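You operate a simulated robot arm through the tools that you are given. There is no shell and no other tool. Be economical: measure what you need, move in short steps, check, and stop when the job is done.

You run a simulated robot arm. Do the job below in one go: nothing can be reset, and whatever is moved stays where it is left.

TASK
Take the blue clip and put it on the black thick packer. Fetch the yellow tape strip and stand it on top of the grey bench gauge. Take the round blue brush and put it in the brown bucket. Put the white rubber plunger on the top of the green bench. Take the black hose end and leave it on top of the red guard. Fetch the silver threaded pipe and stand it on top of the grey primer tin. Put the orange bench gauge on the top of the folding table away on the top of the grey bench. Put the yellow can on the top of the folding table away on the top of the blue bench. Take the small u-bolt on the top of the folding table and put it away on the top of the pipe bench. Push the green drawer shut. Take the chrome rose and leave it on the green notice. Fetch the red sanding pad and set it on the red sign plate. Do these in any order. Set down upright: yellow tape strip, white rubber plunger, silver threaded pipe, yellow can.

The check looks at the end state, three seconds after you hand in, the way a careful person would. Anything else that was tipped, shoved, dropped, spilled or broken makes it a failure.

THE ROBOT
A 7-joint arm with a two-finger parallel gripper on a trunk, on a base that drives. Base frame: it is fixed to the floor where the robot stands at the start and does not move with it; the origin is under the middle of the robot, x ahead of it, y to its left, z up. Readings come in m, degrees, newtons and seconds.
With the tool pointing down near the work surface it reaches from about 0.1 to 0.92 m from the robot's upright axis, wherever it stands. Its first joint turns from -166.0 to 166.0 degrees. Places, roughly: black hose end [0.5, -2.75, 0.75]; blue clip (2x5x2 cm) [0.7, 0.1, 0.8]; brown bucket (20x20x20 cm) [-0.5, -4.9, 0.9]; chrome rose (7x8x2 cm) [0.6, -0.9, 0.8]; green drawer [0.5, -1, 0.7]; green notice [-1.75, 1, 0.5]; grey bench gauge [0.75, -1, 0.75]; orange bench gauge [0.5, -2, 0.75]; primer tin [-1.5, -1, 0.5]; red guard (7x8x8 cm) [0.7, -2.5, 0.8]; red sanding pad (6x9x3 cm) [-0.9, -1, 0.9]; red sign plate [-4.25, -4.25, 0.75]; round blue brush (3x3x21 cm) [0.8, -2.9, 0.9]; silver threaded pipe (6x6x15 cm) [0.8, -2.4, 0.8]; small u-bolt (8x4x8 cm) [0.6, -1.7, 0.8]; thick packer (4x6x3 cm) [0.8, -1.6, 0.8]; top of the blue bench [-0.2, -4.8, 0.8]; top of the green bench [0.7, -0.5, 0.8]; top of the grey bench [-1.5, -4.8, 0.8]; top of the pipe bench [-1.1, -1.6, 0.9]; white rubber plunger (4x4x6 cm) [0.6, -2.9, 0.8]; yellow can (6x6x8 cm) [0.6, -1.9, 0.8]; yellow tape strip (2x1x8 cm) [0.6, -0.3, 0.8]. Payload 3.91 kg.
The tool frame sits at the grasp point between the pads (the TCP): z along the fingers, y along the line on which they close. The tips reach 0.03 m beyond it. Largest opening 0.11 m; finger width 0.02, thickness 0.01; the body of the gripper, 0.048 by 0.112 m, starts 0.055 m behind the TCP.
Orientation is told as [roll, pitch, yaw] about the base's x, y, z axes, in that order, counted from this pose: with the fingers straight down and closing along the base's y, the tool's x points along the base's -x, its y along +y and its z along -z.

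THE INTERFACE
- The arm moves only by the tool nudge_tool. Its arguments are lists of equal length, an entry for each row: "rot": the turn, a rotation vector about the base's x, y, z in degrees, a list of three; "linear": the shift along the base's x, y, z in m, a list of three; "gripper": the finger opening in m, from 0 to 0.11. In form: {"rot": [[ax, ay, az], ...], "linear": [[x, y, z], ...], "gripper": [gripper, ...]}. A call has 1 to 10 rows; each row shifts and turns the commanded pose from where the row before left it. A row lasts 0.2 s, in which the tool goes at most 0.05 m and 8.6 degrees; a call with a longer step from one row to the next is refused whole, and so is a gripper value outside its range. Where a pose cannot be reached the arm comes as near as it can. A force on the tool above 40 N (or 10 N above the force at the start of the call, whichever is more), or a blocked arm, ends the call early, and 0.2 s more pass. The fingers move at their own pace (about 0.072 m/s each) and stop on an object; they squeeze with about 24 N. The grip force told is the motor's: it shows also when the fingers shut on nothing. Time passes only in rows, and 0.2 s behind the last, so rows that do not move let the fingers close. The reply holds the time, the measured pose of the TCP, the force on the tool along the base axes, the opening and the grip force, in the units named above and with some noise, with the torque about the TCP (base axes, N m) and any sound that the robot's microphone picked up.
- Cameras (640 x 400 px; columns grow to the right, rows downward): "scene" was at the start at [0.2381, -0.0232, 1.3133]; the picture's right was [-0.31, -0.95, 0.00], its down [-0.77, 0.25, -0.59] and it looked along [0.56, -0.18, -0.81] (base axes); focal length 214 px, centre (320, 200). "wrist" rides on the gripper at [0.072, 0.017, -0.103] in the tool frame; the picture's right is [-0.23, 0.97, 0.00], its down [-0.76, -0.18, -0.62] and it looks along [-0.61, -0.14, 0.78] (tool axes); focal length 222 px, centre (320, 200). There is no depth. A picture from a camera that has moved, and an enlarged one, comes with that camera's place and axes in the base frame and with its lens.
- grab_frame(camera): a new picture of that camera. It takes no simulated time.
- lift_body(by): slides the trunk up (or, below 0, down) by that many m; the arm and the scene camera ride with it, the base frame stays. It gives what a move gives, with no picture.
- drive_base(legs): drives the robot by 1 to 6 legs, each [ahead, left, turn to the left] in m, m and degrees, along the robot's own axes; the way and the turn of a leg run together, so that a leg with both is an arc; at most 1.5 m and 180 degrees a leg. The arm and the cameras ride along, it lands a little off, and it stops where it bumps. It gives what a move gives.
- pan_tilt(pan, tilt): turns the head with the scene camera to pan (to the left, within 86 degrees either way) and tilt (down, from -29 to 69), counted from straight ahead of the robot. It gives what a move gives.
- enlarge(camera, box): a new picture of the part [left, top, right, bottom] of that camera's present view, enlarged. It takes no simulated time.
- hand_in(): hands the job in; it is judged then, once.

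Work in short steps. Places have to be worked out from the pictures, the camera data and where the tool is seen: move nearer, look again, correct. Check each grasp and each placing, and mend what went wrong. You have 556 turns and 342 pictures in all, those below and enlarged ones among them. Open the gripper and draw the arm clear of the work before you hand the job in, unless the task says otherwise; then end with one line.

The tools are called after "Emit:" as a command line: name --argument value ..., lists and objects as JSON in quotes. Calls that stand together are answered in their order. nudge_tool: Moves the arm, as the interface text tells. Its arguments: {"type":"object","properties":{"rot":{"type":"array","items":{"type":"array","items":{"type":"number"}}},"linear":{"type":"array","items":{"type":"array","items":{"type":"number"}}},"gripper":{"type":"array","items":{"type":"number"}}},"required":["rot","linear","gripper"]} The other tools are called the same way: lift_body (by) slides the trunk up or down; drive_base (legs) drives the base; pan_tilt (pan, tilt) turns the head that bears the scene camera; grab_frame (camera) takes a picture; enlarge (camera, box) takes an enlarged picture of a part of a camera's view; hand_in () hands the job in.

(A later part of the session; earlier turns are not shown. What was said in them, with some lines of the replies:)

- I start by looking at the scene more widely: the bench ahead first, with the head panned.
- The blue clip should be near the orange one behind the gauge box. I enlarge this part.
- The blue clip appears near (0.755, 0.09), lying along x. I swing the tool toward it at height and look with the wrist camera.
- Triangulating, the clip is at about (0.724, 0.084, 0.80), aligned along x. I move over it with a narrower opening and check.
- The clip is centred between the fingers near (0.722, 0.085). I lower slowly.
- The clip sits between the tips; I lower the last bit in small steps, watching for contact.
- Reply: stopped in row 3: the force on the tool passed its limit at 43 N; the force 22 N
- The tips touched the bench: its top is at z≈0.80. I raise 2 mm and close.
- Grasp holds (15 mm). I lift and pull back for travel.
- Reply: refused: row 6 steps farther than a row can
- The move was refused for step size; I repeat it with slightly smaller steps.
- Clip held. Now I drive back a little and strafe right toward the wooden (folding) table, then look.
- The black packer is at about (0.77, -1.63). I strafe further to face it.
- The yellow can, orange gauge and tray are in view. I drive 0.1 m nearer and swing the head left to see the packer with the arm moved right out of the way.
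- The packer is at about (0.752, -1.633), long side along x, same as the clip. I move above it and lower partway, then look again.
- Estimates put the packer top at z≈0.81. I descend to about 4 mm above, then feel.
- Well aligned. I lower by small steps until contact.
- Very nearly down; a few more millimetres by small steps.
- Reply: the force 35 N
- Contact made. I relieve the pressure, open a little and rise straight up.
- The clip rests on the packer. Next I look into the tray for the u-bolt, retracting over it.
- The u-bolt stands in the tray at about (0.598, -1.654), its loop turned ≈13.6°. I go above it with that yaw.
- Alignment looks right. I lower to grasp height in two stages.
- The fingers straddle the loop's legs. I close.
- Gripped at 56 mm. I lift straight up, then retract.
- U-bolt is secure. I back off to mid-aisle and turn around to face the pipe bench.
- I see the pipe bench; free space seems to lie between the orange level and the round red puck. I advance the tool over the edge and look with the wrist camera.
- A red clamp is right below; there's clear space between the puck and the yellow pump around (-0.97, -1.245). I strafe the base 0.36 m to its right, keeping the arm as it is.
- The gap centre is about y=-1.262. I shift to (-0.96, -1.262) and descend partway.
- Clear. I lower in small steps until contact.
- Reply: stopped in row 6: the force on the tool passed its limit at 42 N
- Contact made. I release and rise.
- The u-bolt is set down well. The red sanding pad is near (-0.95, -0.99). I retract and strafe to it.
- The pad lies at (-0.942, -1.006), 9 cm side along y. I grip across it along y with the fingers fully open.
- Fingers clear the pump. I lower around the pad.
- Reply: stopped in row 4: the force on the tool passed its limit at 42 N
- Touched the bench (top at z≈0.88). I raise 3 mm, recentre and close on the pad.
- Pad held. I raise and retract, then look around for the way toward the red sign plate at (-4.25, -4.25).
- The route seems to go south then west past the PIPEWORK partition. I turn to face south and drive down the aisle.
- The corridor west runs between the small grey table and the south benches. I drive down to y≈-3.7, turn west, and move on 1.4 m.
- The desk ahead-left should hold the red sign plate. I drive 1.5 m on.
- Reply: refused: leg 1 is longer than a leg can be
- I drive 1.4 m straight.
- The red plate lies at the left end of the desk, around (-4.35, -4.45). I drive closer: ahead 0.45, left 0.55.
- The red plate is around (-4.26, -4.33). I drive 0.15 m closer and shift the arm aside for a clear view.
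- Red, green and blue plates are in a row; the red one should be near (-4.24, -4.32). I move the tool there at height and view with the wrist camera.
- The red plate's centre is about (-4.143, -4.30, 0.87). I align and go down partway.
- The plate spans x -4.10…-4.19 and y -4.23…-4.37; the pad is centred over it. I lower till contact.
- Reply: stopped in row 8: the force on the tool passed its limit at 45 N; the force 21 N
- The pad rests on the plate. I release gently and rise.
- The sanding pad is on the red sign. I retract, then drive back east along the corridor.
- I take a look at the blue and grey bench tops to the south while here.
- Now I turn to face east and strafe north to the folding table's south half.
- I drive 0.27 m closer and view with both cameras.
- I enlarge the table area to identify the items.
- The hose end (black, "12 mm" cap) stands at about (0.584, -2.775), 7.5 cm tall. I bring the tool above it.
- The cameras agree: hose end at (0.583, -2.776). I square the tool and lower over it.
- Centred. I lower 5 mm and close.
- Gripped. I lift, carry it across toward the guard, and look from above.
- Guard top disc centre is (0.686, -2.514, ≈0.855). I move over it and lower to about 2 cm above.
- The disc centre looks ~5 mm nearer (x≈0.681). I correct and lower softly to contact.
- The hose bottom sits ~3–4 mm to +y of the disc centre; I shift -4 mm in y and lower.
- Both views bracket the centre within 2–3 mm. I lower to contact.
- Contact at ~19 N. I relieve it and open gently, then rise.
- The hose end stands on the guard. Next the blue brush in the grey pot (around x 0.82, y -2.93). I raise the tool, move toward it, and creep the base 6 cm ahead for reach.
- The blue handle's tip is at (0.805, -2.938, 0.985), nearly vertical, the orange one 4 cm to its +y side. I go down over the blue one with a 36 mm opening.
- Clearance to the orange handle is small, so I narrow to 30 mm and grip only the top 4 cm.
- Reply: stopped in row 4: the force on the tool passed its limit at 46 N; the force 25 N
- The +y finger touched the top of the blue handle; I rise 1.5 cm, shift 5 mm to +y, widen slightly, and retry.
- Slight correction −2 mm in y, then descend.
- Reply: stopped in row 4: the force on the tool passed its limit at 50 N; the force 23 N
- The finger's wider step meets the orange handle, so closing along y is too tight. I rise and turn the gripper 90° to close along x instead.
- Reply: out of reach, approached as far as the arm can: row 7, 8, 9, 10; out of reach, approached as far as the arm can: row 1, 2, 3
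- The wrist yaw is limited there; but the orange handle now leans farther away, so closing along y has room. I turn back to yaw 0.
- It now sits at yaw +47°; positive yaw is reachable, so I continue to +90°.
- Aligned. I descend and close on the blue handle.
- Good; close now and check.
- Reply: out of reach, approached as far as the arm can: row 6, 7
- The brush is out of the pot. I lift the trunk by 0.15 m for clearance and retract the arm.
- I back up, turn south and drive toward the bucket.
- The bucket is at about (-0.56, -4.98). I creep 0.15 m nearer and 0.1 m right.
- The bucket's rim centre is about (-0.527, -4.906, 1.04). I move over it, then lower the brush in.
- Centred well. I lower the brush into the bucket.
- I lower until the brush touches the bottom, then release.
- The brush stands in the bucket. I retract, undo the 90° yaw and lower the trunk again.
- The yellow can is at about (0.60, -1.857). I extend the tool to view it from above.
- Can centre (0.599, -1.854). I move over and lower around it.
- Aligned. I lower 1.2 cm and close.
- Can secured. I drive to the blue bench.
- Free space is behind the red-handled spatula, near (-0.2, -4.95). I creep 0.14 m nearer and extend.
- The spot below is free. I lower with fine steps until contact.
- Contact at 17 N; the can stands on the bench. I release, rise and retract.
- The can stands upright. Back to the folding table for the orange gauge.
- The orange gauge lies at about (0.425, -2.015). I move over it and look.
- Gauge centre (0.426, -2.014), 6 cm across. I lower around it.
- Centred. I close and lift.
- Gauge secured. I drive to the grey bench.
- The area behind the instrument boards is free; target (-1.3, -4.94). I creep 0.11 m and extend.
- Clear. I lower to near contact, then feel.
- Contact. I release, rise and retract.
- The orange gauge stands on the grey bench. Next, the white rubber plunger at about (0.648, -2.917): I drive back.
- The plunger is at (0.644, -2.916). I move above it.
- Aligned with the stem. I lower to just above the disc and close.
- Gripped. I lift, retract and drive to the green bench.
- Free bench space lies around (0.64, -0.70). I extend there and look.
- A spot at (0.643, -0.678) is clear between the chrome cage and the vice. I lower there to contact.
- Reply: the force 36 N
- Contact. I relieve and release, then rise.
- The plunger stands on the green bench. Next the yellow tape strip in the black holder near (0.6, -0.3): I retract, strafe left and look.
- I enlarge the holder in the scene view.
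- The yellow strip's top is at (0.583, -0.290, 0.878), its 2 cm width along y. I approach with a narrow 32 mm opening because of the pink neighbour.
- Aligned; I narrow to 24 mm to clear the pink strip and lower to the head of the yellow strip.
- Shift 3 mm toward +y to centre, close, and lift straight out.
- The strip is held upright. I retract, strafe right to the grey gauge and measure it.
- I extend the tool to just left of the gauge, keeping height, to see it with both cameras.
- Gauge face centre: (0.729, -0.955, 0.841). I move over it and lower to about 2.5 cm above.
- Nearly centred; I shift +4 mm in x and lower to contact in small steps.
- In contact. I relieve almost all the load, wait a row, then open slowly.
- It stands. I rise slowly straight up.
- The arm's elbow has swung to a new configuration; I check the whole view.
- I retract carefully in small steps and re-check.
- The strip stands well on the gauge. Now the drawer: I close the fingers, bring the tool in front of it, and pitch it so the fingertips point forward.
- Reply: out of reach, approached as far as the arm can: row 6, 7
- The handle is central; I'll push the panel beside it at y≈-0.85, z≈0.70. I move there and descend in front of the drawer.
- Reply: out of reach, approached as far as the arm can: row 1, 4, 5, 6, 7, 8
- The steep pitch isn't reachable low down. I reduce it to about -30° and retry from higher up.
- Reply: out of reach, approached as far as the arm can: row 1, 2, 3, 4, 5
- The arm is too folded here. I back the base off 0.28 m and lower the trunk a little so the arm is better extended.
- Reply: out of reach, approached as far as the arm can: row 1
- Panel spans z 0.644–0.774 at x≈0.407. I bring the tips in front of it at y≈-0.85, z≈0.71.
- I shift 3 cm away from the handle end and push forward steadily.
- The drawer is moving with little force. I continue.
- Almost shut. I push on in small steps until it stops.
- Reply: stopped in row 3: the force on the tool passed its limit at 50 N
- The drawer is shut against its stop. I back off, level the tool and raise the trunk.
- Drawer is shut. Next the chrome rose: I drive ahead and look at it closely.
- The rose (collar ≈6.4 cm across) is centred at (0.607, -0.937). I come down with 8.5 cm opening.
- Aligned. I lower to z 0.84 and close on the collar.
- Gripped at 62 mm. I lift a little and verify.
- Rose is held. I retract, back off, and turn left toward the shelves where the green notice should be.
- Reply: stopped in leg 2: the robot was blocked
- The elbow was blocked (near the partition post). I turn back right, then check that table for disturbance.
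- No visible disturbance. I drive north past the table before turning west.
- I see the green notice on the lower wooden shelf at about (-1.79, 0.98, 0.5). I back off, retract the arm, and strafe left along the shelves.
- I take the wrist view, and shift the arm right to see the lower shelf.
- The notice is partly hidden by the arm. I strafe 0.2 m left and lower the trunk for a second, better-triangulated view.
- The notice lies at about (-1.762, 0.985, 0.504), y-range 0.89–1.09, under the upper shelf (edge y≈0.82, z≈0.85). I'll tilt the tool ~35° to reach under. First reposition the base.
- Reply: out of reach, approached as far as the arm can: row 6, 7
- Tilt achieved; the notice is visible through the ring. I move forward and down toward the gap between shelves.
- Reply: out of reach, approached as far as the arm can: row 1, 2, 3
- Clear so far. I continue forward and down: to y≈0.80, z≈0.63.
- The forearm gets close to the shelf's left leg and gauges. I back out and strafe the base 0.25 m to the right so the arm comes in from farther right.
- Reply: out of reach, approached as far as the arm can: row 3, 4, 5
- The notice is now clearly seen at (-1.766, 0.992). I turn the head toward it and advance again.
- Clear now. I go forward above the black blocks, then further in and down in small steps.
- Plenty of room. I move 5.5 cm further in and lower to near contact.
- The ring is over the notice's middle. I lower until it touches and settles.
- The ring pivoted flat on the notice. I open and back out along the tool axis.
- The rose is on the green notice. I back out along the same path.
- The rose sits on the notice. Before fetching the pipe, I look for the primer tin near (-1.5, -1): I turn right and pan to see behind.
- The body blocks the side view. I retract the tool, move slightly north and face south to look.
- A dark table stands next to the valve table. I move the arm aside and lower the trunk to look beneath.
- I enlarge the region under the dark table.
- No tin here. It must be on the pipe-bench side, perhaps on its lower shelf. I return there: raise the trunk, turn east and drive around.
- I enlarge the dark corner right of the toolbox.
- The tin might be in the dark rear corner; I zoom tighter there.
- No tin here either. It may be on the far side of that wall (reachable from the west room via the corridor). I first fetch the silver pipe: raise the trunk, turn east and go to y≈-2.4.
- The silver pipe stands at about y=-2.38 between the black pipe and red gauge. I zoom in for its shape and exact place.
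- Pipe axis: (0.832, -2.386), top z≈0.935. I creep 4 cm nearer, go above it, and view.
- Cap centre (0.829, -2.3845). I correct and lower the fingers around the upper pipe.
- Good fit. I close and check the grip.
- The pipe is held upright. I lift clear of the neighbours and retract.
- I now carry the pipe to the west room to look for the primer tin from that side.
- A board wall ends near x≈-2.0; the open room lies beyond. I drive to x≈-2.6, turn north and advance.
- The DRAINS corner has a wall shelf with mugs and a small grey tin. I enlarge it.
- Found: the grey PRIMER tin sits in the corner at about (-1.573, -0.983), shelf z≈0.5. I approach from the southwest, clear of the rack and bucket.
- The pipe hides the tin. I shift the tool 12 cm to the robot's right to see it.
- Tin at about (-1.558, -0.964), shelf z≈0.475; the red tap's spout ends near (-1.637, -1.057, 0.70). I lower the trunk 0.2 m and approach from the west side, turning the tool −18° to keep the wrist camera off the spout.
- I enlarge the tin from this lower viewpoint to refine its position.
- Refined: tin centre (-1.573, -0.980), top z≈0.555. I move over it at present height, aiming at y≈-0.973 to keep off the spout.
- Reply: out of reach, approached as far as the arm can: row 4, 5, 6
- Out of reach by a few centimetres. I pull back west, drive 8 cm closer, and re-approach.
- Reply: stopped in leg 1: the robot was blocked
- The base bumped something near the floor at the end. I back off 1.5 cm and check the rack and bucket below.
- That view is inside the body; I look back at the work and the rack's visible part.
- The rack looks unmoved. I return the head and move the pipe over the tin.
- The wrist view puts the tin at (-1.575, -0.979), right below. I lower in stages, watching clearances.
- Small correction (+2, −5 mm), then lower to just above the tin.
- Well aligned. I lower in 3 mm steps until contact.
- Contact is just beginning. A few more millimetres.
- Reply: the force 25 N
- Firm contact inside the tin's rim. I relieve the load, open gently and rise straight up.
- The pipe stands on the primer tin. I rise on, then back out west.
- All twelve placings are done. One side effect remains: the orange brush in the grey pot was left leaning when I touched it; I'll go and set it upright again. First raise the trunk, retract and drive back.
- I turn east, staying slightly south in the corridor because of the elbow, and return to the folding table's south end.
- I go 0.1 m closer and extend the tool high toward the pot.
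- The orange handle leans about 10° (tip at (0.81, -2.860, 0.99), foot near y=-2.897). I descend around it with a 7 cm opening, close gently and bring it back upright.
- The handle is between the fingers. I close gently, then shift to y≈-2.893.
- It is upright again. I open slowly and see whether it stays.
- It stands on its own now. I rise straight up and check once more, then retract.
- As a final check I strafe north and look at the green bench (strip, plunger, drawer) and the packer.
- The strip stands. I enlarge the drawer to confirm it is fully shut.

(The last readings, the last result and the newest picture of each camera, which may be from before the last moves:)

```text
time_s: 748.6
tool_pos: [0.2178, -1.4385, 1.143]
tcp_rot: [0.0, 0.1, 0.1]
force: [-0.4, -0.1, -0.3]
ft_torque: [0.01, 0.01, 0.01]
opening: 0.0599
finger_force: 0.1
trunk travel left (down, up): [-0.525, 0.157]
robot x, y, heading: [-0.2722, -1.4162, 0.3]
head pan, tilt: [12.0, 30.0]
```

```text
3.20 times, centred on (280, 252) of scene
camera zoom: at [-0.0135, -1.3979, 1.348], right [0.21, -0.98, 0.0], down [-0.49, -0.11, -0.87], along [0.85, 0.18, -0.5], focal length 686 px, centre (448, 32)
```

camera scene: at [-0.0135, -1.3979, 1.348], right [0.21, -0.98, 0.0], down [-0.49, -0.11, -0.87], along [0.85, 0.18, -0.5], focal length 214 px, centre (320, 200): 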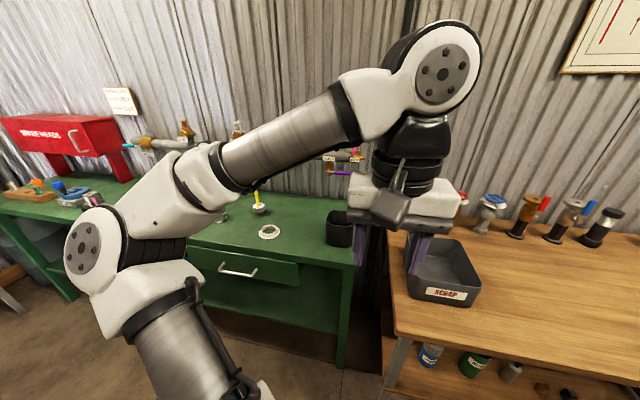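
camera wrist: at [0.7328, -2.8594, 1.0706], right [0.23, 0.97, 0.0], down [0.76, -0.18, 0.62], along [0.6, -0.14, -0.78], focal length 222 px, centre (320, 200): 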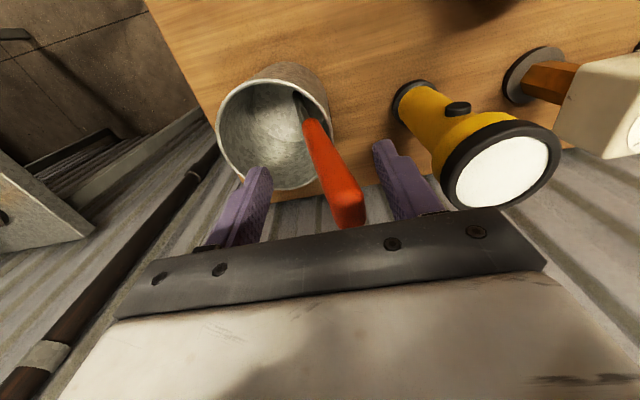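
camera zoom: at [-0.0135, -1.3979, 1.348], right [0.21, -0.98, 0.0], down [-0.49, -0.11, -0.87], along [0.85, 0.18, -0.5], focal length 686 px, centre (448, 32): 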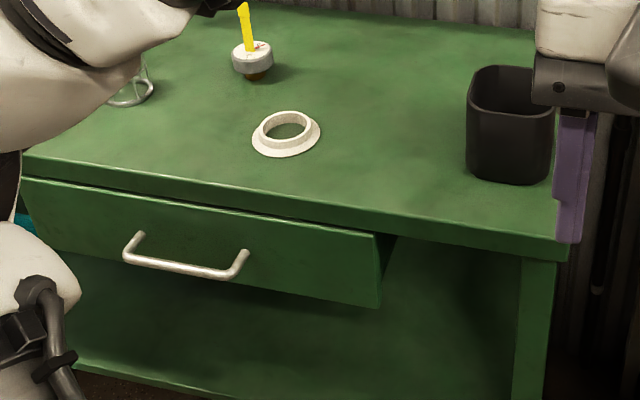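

The drawer front sits closed against the frame, and the strip, plunger and clip look as placed; the gripper is open and the arm is clear. I hand in.

Emit:
hand_in

```text
The job is handed in.
```

All twelve items are done and handed in. Two side effects: I knocked the orange tool in the grey pot and stood it upright again, and the green notice shifted about 1 cm when I put the rose on it.
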